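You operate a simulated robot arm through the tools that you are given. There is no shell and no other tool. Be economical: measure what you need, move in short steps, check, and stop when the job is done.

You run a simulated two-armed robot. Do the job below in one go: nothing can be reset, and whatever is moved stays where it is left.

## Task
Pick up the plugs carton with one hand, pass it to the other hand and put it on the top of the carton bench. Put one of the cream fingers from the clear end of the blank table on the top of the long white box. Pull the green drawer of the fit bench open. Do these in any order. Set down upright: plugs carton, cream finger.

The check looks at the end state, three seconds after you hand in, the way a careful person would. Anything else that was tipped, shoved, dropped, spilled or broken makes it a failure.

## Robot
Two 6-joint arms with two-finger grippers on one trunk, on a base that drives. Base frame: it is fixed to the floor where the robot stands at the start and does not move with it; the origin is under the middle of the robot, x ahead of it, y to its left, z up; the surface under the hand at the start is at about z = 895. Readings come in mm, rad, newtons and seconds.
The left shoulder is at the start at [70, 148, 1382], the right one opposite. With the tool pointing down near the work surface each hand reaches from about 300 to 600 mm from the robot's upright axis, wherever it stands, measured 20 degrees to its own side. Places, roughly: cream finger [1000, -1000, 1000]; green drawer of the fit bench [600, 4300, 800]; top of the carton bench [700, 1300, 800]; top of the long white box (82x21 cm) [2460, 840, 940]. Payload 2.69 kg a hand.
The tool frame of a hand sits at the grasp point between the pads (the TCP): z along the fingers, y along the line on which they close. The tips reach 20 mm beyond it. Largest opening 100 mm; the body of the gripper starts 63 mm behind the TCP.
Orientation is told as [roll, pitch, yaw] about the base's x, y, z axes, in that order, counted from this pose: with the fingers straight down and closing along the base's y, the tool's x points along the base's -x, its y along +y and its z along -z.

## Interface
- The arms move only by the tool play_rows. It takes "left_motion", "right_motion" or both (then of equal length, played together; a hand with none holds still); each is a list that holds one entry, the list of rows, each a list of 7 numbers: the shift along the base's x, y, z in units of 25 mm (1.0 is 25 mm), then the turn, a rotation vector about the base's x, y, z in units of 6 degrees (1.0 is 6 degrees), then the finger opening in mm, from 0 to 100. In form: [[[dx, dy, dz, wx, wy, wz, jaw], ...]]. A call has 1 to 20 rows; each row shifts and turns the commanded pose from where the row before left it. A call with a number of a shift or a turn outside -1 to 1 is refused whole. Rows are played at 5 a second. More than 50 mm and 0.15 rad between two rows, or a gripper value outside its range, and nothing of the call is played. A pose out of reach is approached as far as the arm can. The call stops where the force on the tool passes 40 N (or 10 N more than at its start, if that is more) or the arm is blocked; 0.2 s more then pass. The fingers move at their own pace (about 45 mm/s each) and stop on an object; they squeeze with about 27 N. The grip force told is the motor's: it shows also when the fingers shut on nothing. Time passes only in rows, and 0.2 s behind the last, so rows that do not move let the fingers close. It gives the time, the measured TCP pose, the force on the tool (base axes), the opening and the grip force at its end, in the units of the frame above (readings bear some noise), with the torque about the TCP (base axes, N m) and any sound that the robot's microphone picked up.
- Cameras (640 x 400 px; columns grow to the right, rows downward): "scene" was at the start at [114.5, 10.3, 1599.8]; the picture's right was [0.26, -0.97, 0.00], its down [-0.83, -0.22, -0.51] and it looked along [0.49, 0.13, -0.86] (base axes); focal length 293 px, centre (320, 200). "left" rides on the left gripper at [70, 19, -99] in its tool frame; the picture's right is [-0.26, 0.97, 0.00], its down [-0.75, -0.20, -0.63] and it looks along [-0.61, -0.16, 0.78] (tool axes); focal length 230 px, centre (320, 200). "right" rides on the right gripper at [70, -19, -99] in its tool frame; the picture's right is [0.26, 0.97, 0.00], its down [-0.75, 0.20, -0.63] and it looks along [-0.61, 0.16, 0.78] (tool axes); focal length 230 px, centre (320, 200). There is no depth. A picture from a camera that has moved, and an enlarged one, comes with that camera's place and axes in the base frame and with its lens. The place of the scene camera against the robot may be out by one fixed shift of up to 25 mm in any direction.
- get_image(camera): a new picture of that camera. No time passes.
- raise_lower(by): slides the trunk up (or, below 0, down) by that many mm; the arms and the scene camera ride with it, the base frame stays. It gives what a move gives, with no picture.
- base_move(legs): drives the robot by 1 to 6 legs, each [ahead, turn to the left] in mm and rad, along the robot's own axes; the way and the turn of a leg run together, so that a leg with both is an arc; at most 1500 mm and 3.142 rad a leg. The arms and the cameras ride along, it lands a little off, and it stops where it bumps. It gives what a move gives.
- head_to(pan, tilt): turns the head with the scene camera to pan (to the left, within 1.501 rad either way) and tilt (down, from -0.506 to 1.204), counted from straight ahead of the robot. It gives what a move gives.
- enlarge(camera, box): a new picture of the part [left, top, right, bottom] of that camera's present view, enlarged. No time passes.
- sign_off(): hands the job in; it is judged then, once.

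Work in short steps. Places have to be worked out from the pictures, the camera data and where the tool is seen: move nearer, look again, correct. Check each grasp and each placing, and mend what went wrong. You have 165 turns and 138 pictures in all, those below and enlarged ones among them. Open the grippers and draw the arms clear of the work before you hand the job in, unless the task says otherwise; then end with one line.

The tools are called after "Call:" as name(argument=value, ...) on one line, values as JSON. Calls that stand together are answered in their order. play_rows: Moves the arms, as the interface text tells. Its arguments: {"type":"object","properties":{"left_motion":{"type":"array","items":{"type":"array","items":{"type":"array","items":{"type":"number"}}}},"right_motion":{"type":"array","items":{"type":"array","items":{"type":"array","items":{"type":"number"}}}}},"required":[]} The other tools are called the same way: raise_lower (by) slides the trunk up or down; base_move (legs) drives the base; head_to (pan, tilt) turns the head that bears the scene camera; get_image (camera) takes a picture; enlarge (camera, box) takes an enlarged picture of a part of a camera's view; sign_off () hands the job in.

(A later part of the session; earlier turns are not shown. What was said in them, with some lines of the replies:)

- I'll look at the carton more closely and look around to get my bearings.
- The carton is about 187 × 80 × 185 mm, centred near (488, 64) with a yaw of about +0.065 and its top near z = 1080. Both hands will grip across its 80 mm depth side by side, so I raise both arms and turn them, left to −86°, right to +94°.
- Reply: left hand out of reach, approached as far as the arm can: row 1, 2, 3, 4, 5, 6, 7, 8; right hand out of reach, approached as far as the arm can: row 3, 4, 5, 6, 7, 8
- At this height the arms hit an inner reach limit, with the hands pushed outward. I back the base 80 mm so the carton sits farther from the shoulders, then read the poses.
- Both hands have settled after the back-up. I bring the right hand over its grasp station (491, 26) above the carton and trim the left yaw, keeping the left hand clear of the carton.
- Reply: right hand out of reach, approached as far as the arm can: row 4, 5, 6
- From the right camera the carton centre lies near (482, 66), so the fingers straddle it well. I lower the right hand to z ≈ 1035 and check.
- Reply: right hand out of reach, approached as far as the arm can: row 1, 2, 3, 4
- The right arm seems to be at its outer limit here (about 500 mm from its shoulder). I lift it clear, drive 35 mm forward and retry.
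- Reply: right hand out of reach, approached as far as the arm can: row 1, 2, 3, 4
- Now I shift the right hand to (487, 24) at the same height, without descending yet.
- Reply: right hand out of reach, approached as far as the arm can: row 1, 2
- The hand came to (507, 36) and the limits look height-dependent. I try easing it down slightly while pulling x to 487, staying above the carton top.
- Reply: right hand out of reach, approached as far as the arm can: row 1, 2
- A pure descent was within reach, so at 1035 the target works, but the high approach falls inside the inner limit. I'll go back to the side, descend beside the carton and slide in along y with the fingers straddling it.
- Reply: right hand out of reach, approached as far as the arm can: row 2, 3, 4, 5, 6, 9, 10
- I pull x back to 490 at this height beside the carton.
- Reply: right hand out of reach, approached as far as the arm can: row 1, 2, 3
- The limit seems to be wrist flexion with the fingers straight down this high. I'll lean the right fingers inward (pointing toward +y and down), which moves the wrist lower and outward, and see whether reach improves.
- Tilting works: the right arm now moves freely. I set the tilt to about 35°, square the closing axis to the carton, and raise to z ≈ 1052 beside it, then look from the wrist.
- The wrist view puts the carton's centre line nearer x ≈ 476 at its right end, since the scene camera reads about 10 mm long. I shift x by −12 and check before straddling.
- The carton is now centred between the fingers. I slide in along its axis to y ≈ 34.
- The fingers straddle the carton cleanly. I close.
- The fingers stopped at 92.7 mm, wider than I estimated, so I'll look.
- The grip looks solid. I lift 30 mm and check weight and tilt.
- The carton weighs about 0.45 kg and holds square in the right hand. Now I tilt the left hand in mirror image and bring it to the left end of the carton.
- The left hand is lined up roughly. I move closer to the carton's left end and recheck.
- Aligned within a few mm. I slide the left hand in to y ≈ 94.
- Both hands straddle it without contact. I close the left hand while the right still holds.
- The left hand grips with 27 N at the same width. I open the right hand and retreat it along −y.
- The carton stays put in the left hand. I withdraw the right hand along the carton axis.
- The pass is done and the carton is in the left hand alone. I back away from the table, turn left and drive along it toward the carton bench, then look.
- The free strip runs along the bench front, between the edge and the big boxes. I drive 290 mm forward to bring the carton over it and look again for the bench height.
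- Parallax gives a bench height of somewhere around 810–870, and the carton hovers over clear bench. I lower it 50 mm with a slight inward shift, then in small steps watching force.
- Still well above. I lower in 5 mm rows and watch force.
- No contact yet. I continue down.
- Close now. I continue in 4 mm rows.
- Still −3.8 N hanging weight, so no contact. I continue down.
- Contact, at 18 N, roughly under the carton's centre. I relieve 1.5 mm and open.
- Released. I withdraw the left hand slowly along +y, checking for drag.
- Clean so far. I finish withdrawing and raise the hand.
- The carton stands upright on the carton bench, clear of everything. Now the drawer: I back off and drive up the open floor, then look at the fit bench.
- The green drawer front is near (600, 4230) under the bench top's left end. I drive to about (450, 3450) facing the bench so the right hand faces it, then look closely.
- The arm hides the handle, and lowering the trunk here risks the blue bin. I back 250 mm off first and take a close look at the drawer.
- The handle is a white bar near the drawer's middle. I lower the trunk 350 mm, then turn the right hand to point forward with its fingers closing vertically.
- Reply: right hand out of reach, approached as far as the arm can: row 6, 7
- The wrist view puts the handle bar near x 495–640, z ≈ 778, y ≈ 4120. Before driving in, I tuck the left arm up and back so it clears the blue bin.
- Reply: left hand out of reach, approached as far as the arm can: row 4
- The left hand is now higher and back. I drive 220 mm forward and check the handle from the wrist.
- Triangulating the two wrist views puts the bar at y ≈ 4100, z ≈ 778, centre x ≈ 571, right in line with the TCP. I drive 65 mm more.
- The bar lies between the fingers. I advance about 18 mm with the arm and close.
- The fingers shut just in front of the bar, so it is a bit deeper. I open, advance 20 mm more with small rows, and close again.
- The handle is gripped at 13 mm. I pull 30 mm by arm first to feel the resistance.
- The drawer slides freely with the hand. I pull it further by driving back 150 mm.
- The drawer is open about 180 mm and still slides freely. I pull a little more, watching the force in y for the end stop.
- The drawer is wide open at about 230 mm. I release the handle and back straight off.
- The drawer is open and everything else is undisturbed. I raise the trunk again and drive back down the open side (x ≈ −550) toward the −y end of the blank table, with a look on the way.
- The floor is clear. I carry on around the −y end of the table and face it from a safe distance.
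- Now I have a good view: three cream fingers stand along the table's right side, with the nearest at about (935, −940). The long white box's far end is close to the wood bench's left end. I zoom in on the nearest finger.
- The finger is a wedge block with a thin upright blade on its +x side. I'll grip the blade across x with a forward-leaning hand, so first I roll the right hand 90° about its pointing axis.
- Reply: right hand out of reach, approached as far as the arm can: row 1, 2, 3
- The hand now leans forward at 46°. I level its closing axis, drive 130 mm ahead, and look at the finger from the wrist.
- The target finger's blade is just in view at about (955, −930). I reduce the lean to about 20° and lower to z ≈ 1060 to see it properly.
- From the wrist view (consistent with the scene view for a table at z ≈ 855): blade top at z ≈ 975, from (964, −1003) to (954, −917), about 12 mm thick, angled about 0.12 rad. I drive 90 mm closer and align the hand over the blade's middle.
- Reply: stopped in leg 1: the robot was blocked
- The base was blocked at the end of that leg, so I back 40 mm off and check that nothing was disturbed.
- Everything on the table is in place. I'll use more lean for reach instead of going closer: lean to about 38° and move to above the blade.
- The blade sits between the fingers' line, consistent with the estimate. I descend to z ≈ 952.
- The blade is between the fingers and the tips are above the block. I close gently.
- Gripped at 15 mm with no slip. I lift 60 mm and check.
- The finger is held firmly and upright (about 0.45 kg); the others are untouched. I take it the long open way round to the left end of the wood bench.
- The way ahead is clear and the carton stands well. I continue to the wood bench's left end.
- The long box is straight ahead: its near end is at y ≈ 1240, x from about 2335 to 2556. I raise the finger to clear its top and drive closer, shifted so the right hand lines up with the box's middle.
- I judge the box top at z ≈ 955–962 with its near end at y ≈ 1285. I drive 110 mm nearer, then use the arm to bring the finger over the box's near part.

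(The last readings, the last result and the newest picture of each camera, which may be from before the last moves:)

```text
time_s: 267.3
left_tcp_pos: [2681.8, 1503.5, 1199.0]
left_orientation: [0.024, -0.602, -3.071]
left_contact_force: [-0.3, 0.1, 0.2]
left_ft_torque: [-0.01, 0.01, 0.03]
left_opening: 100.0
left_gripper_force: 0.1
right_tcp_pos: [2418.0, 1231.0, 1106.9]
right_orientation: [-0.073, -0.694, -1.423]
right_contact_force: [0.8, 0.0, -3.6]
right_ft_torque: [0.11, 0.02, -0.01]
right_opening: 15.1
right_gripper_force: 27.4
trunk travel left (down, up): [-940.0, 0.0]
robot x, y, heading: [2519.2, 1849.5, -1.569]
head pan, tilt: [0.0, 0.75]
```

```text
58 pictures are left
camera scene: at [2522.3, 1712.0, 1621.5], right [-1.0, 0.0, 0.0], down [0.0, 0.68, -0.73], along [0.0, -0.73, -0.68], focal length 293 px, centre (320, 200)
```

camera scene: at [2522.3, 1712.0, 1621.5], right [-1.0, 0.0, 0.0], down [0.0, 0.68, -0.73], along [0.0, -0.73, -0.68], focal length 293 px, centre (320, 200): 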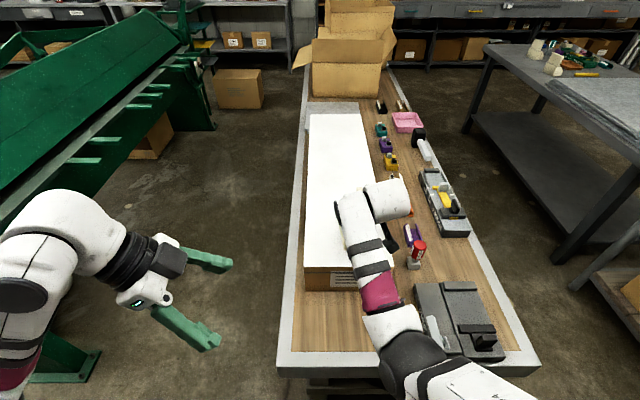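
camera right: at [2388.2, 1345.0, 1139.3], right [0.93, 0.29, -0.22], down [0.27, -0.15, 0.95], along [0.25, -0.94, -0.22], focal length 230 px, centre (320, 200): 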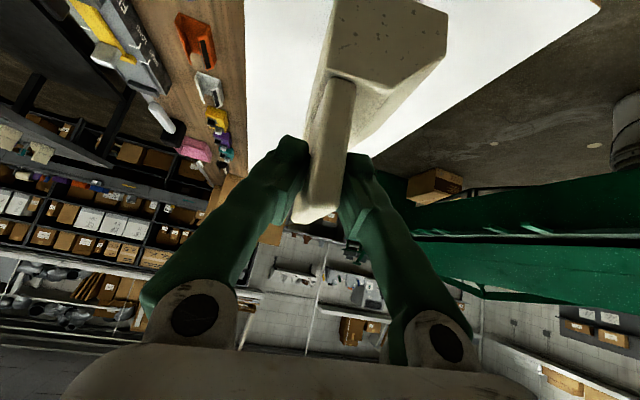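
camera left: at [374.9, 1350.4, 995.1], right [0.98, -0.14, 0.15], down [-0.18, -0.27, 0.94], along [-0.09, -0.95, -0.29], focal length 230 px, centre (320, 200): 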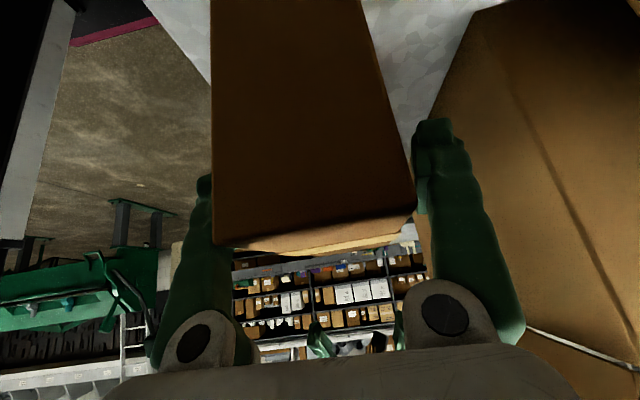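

The finger is over the box, with its near end close to the box edge. I move 30 mm further in, undo the small tilt that crept in (pitch +0.04, roll +0.035), and lower part way.

Call:
play_rows(right_motion=[[[0.1, -0.3, -0.2, 0.1, -0.07, 0.05, 0], [0.1, -0.3, -0.3, 0.1, -0.07, 0.05, 0], [0.1, -0.3, -0.3, 0.1, -0.07, 0.05, 0], [0.1, -0.3, -0.3, 0.1, -0.07, 0.05, 0], [0, 0, 0, 0, 0, 0, 0], [0, 0, 0, 0, 0, 0, 0]]])

Call:
get_image(camera="scene")

```text
time_s: 268.7
left_tcp_pos: [2681.3, 1501.5, 1198.7]
left_orientation: [0.021, -0.602, -3.069]
left_contact_force: [-0.3, -0.6, -0.2]
left_ft_torque: [0.0, 0.01, 0.0]
left_opening: 100.2
left_gripper_force: 0.0
right_tcp_pos: [2426.9, 1199.4, 1078.7]
right_orientation: [-0.031, -0.654, -1.429]
right_contact_force: [-0.1, 0.3, -3.9]
right_ft_torque: [0.11, 0.07, -0.04]
right_opening: 15.3
right_gripper_force: 26.6
trunk travel left (down, up): [-940.0, 0.0]
robot x, y, heading: [2520.6, 1849.5, -1.571]
head pan, tilt: [0.0, 0.75]
```

```text
57 pictures are left
camera scene: at [2522.0, 1708.9, 1621.2], right [-1.0, 0.0, 0.0], down [0.0, 0.68, -0.73], along [0.0, -0.73, -0.68], focal length 293 px, centre (320, 200)
```

scene: 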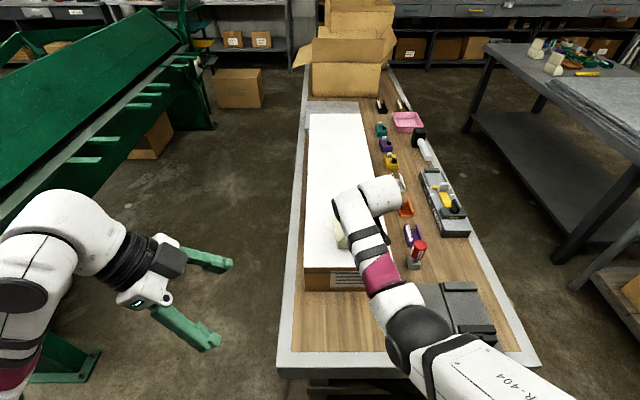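

The tilt is restored. I centre it a bit more (+15 mm x) and lower in small rows, watching for contact.

Call:
play_rows(right_motion=[[[0.3, 0, 0, 0, 0, 0, 0], [0.3, 0, 0, 0, 0, 0, 0], [0, 0, -0.2, 0, 0, 0, 0], [0, 0, -0.2, 0, 0, 0, 0], [0, 0, -0.2, 0, 0, 0, 0], [0, 0, 0, 0, 0, 0, 0]]])

Call:
get_image(camera="right")

Call:
enlarge(camera="scene", box=[280, 170, 440, 300])

```text
time_s: 270.1
left_tcp_pos: [2681.6, 1502.4, 1200.1]
left_orientation: [0.02, -0.6, -3.072]
left_contact_force: [-0.6, -0.3, -0.7]
left_ft_torque: [0.01, 0.0, 0.01]
left_opening: 99.9
left_gripper_force: 0.1
right_tcp_pos: [2440.6, 1199.0, 1066.2]
right_orientation: [-0.03, -0.657, -1.43]
right_contact_force: [-1.1, -0.4, 3.1]
right_ft_torque: [-0.54, -0.24, -0.16]
right_opening: 15.1
right_gripper_force: 27.0
trunk travel left (down, up): [-940.0, 0.0]
robot x, y, heading: [2524.3, 1850.3, -1.569]
head pan, tilt: [0.0, 0.75]
```

```text
56 pictures are left
camera right: at [2409.0, 1310.8, 1101.4], right [0.93, 0.32, -0.18], down [0.25, -0.18, 0.95], along [0.27, -0.93, -0.25], focal length 230 px, centre (320, 200)
```

right: 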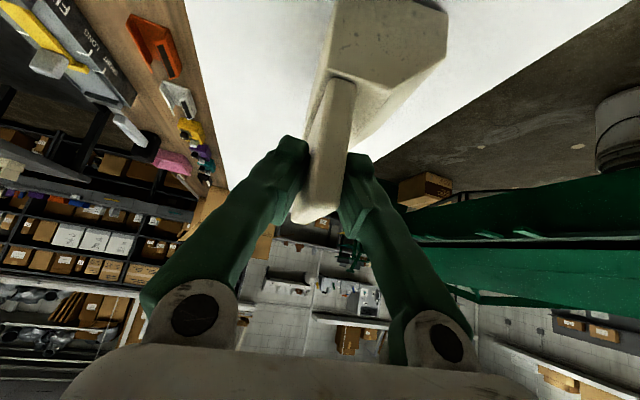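

```text
3.08 times, centred on (360, 235) of scene
camera zoom: at [2521.6, 1710.2, 1621.4], right [-1.0, 0.0, 0.0], down [0.0, 0.68, -0.73], along [0.0, -0.73, -0.68], focal length 903 px, centre (197, 92)
```

zoom: 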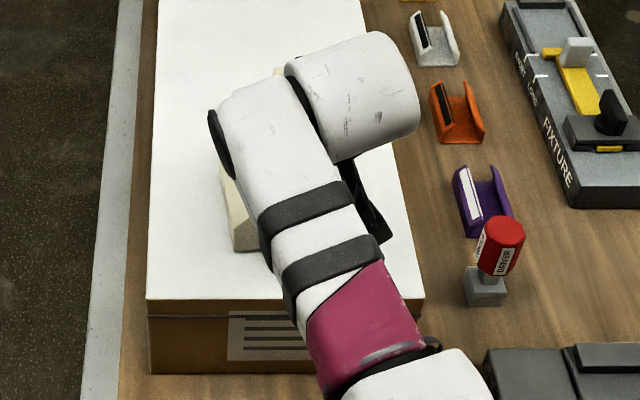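

First contact is at the finger's front edge, since it droops about 2° in the grip. I counter with a 2° lean and settle down gently in 2 mm rows.

Call:
play_rows(right_motion=[[[0, 0, 0.04, -0.35, 0, 0, 0], [0, 0, -0.08, 0, 0, 0, 0], [0, 0, -0.08, 0, 0, 0, 0], [0, 0, 0, 0, 0, 0, 0]]])

Call:
get_image(camera="right")

```text
time_s: 271.1
left_tcp_pos: [2680.0, 1502.7, 1199.0]
left_orientation: [0.021, -0.602, -3.072]
left_contact_force: [0.6, -0.2, 0.5]
left_ft_torque: [0.02, 0.01, -0.03]
left_opening: 100.0
left_gripper_force: 0.1
right_tcp_pos: [2441.8, 1198.3, 1062.2]
right_orientation: [-0.035, -0.693, -1.426]
right_contact_force: [-2.4, -0.7, 5.3]
right_ft_torque: [-0.64, -0.29, -0.2]
right_opening: 15.2
right_gripper_force: 26.8
trunk travel left (down, up): [-940.0, 0.0]
robot x, y, heading: [2519.3, 1848.8, -1.563]
head pan, tilt: [0.0, 0.75]
```

```text
54 pictures are left
camera right: at [2409.1, 1312.6, 1093.9], right [0.93, 0.31, -0.19], down [0.25, -0.15, 0.96], along [0.27, -0.94, -0.21], focal length 230 px, centre (320, 200)
```

right: 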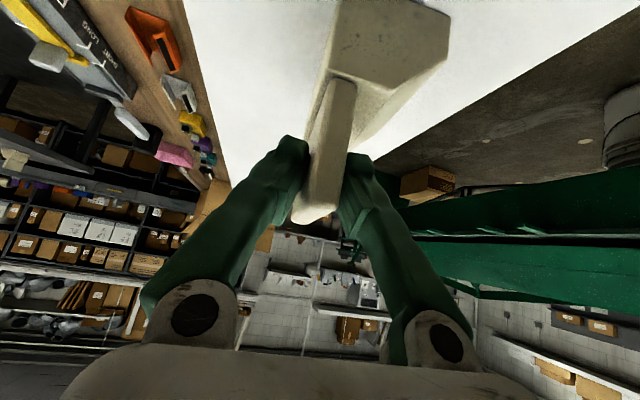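

Force is still forward. I continue lowering gently to let it settle flat.

Call:
play_rows(right_motion=[[[0, 0, -0.08, 0, 0, 0, 0], [0, 0, -0.08, 0, 0, 0, 0], [0, 0, -0.08, 0, 0, 0, 0], [0, 0, 0, 0, 0, 0, 0]]])

Call:
enlarge(camera="scene", box=[280, 170, 440, 300])

```text
time_s: 272.1
left_tcp_pos: [2681.0, 1503.4, 1198.7]
left_orientation: [0.024, -0.602, -3.073]
left_contact_force: [0.1, 0.1, 0.7]
left_ft_torque: [-0.02, -0.03, -0.03]
left_opening: 99.8
left_gripper_force: 0.1
right_tcp_pos: [2440.8, 1199.5, 1060.1]
right_orientation: [-0.038, -0.701, -1.425]
right_contact_force: [-5.9, -6.8, 24.0]
right_ft_torque: [-0.32, -0.06, -0.17]
right_opening: 15.3
right_gripper_force: 26.8
trunk travel left (down, up): [-940.0, 0.0]
robot x, y, heading: [2526.5, 1850.4, -1.566]
head pan, tilt: [0.0, 0.75]
```

```text
3.08 times, centred on (360, 235) of scene
camera zoom: at [2520.4, 1713.7, 1621.8], right [-1.0, 0.0, 0.0], down [0.0, 0.68, -0.73], along [0.0, -0.73, -0.68], focal length 903 px, centre (197, 92)
```

zoom: 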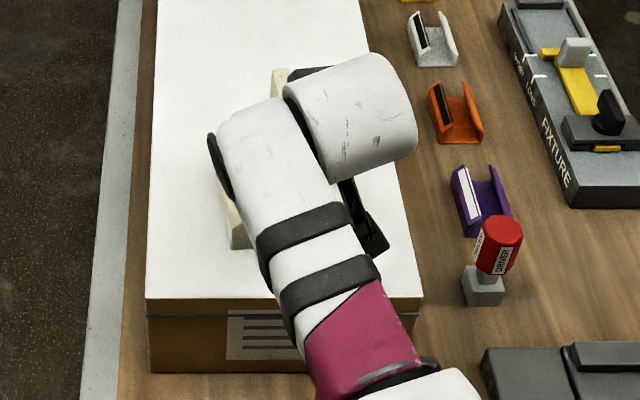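

Now the 24 N is centred under the finger, so it's flat on the lid (z ≈ 963). I relieve slightly and open slowly.

Call:
play_rows(right_motion=[[[0, 0, 0.06, 0, 0, 0, 0], [0, 0, 0.03, 0, 0, 0, 10], [0, 0, 0, 0, 0, 0, 20], [0, 0, 0, 0, 0, 0, 40], [0, 0, 0, 0, 0, 0, 60], [0, 0, 0, 0, 0, 0, 60], [0, 0, 0, 0, 0, 0, 60]]])

Call:
get_image(camera="right")

```text
time_s: 273.7
left_tcp_pos: [2681.2, 1502.5, 1198.8]
left_orientation: [0.018, -0.604, -3.071]
left_contact_force: [0.0, 0.6, -0.3]
left_ft_torque: [-0.01, -0.02, 0.02]
left_opening: 100.1
left_gripper_force: 0.2
right_tcp_pos: [2443.9, 1198.7, 1056.8]
right_orientation: [-0.038, -0.69, -1.424]
right_contact_force: [0.7, -0.7, -0.6]
right_ft_torque: [0.0, -0.02, -0.02]
right_opening: 60.1
right_gripper_force: 0.0
trunk travel left (down, up): [-940.0, 0.0]
robot x, y, heading: [2526.1, 1850.2, -1.57]
head pan, tilt: [0.0, 0.75]
```

```text
52 pictures are left
camera right: at [2409.6, 1312.2, 1089.0], right [0.93, 0.31, -0.19], down [0.25, -0.15, 0.96], along [0.27, -0.94, -0.22], focal length 230 px, centre (320, 200)
```

right: 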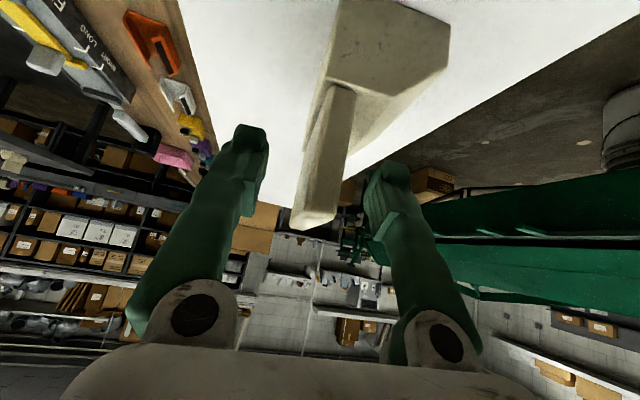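

The finger stands freely between the open fingers. I raise the hand straight up clear of the blade, drawing back slightly.

Call:
play_rows(right_motion=[[[0, 0.2, 0.4, 0, 0, 0, 60], [0, 0.3, 0.5, 0, 0, 0, 60], [0, 0.3, 0.6, 0, 0, 0, 60], [0, 0.4, 0.6, 0, 0, 0, 60], [0, 0.5, 0.5, 0, 0, 0, 60], [0, 0, 0, 0, 0, 0, 60]]])

Call:
base_move(legs=[[-300, 0]])

Call:
get_image(camera="scene")

Call:
get_image(camera="right")

```text
time_s: 275.1
left_tcp_pos: [2681.5, 1500.2, 1197.1]
left_orientation: [0.021, -0.603, -3.07]
left_contact_force: [0.1, -0.9, 0.5]
left_ft_torque: [-0.02, 0.0, 0.03]
left_opening: 99.7
left_gripper_force: 0.1
right_tcp_pos: [2433.8, 1237.5, 1125.1]
right_orientation: [-0.054, -0.696, -1.423]
right_contact_force: [-0.4, 0.5, -0.9]
right_ft_torque: [0.01, 0.01, 0.02]
right_opening: 60.0
right_gripper_force: 0.0
trunk travel left (down, up): [-940.0, 0.0]
robot x, y, heading: [2524.2, 1852.9, -1.573]
head pan, tilt: [0.0, 0.75]
```

```text
time_s: 277.1
left_tcp_pos: [2680.5, 1795.4, 1197.9]
left_orientation: [0.019, -0.601, -3.068]
left_contact_force: [0.2, -1.2, -0.3]
left_ft_torque: [-0.03, 0.01, -0.03]
left_opening: 100.2
left_gripper_force: 0.1
right_tcp_pos: [2432.9, 1533.4, 1119.9]
right_orientation: [-0.055, -0.687, -1.426]
right_contact_force: [0.3, -0.9, -0.5]
right_ft_torque: [0.0, -0.01, -0.01]
right_opening: 60.0
right_gripper_force: 0.0
trunk travel left (down, up): [-940.0, 0.0]
robot x, y, heading: [2520.3, 2146.6, -1.569]
head pan, tilt: [0.0, 0.75]
```

```text
51 pictures are left
camera scene: at [2521.5, 2002.9, 1620.9], right [-1.0, 0.0, 0.0], down [0.0, 0.68, -0.73], along [0.0, -0.73, -0.68], focal length 293 px, centre (320, 200)
```

scene: 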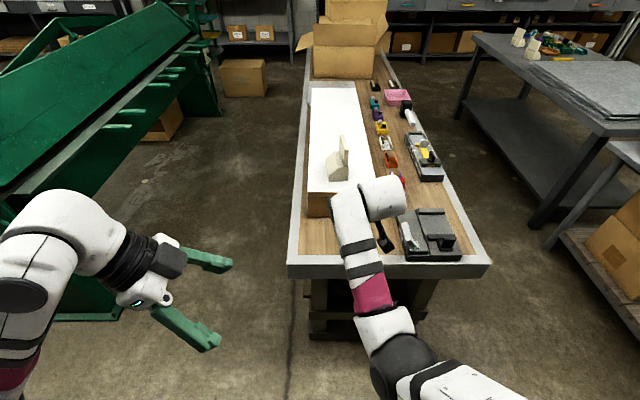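

```text
50 pictures are left
camera right: at [2401.9, 1648.0, 1152.6], right [0.93, 0.31, -0.2], down [0.26, -0.15, 0.95], along [0.26, -0.94, -0.22], focal length 230 px, centre (320, 200)
```

right: 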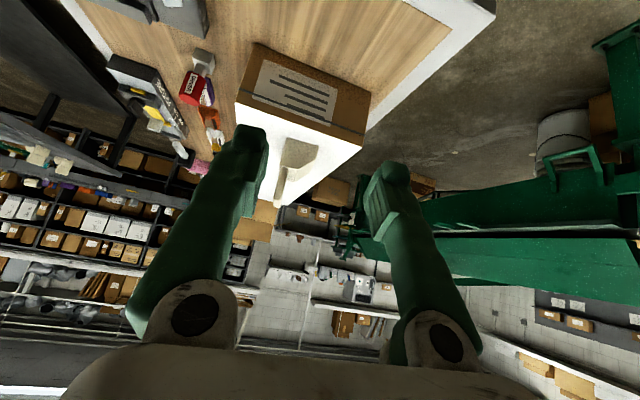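

The finger stands on the long white box. One zoom confirms its pose, plus a last look toward the carton bench and drawer.

Call:
enlarge(camera="scene", box=[290, 110, 420, 230])

Call:
head_to(pan=-1.4, tilt=0.35)

Call:
get_image(camera="scene")

```text
3.33 times, centred on (355, 170) of scene
camera zoom: at [2521.5, 2002.9, 1620.9], right [-1.0, 0.0, 0.0], down [0.0, 0.68, -0.73], along [0.0, -0.73, -0.68], focal length 978 px, centre (203, 300)
```

zoom: 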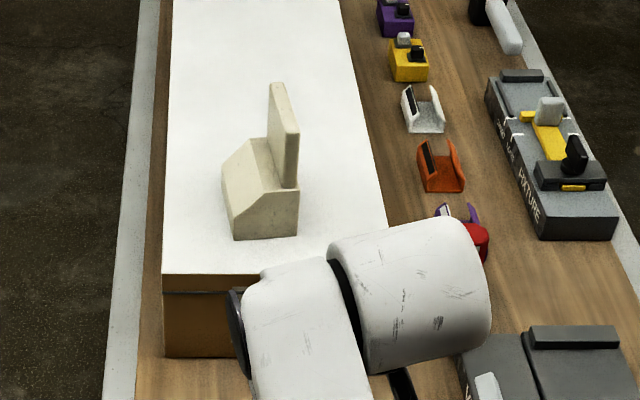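

```text
time_s: 278.6
left_tcp_pos: [2680.8, 1799.0, 1197.3]
left_orientation: [0.019, -0.603, -3.069]
left_contact_force: [0.0, -0.3, 0.0]
left_ft_torque: [0.02, -0.04, -0.02]
left_opening: 100.2
left_gripper_force: 0.1
right_tcp_pos: [2429.8, 1537.0, 1122.3]
right_orientation: [-0.058, -0.692, -1.424]
right_contact_force: [-0.4, 0.0, 0.1]
right_ft_torque: [0.0, 0.0, 0.0]
right_opening: 60.0
right_gripper_force: 0.1
trunk travel left (down, up): [-940.0, 0.0]
robot x, y, heading: [2524.9, 2146.0, -1.563]
head pan, tilt: [-1.4, 0.351]
```

```text
48 pictures are left
camera scene: at [2429.4, 2073.6, 1656.9], right [-0.17, 0.98, 0.0], down [0.34, 0.06, -0.94], along [-0.92, -0.16, -0.34], focal length 293 px, centre (320, 200)
```

scene: 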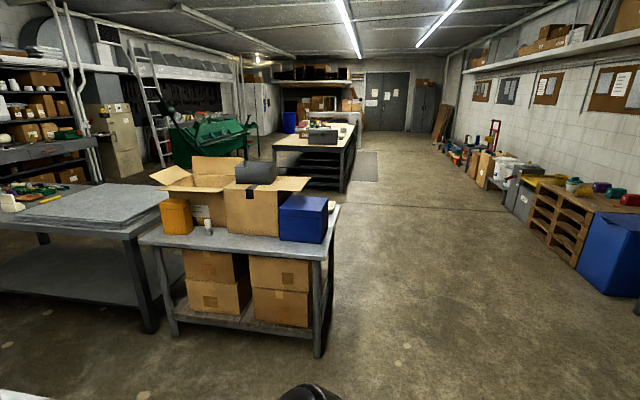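

All three parts are in place: the finger is upright on the box, the carton on the bench, and the drawer open. The grippers are open and clear, so I hand in.

Call:
sign_off()

```text
The job is handed in.
```

The job is handed in. The plugs carton was passed from the right hand to the left and stands upright on the carton bench. One cream finger stands upright on the long white box, and the green drawer of the fit bench is pulled open about 230 mm. The base was blocked once beside the blank table, but nothing there moved in the pictures.
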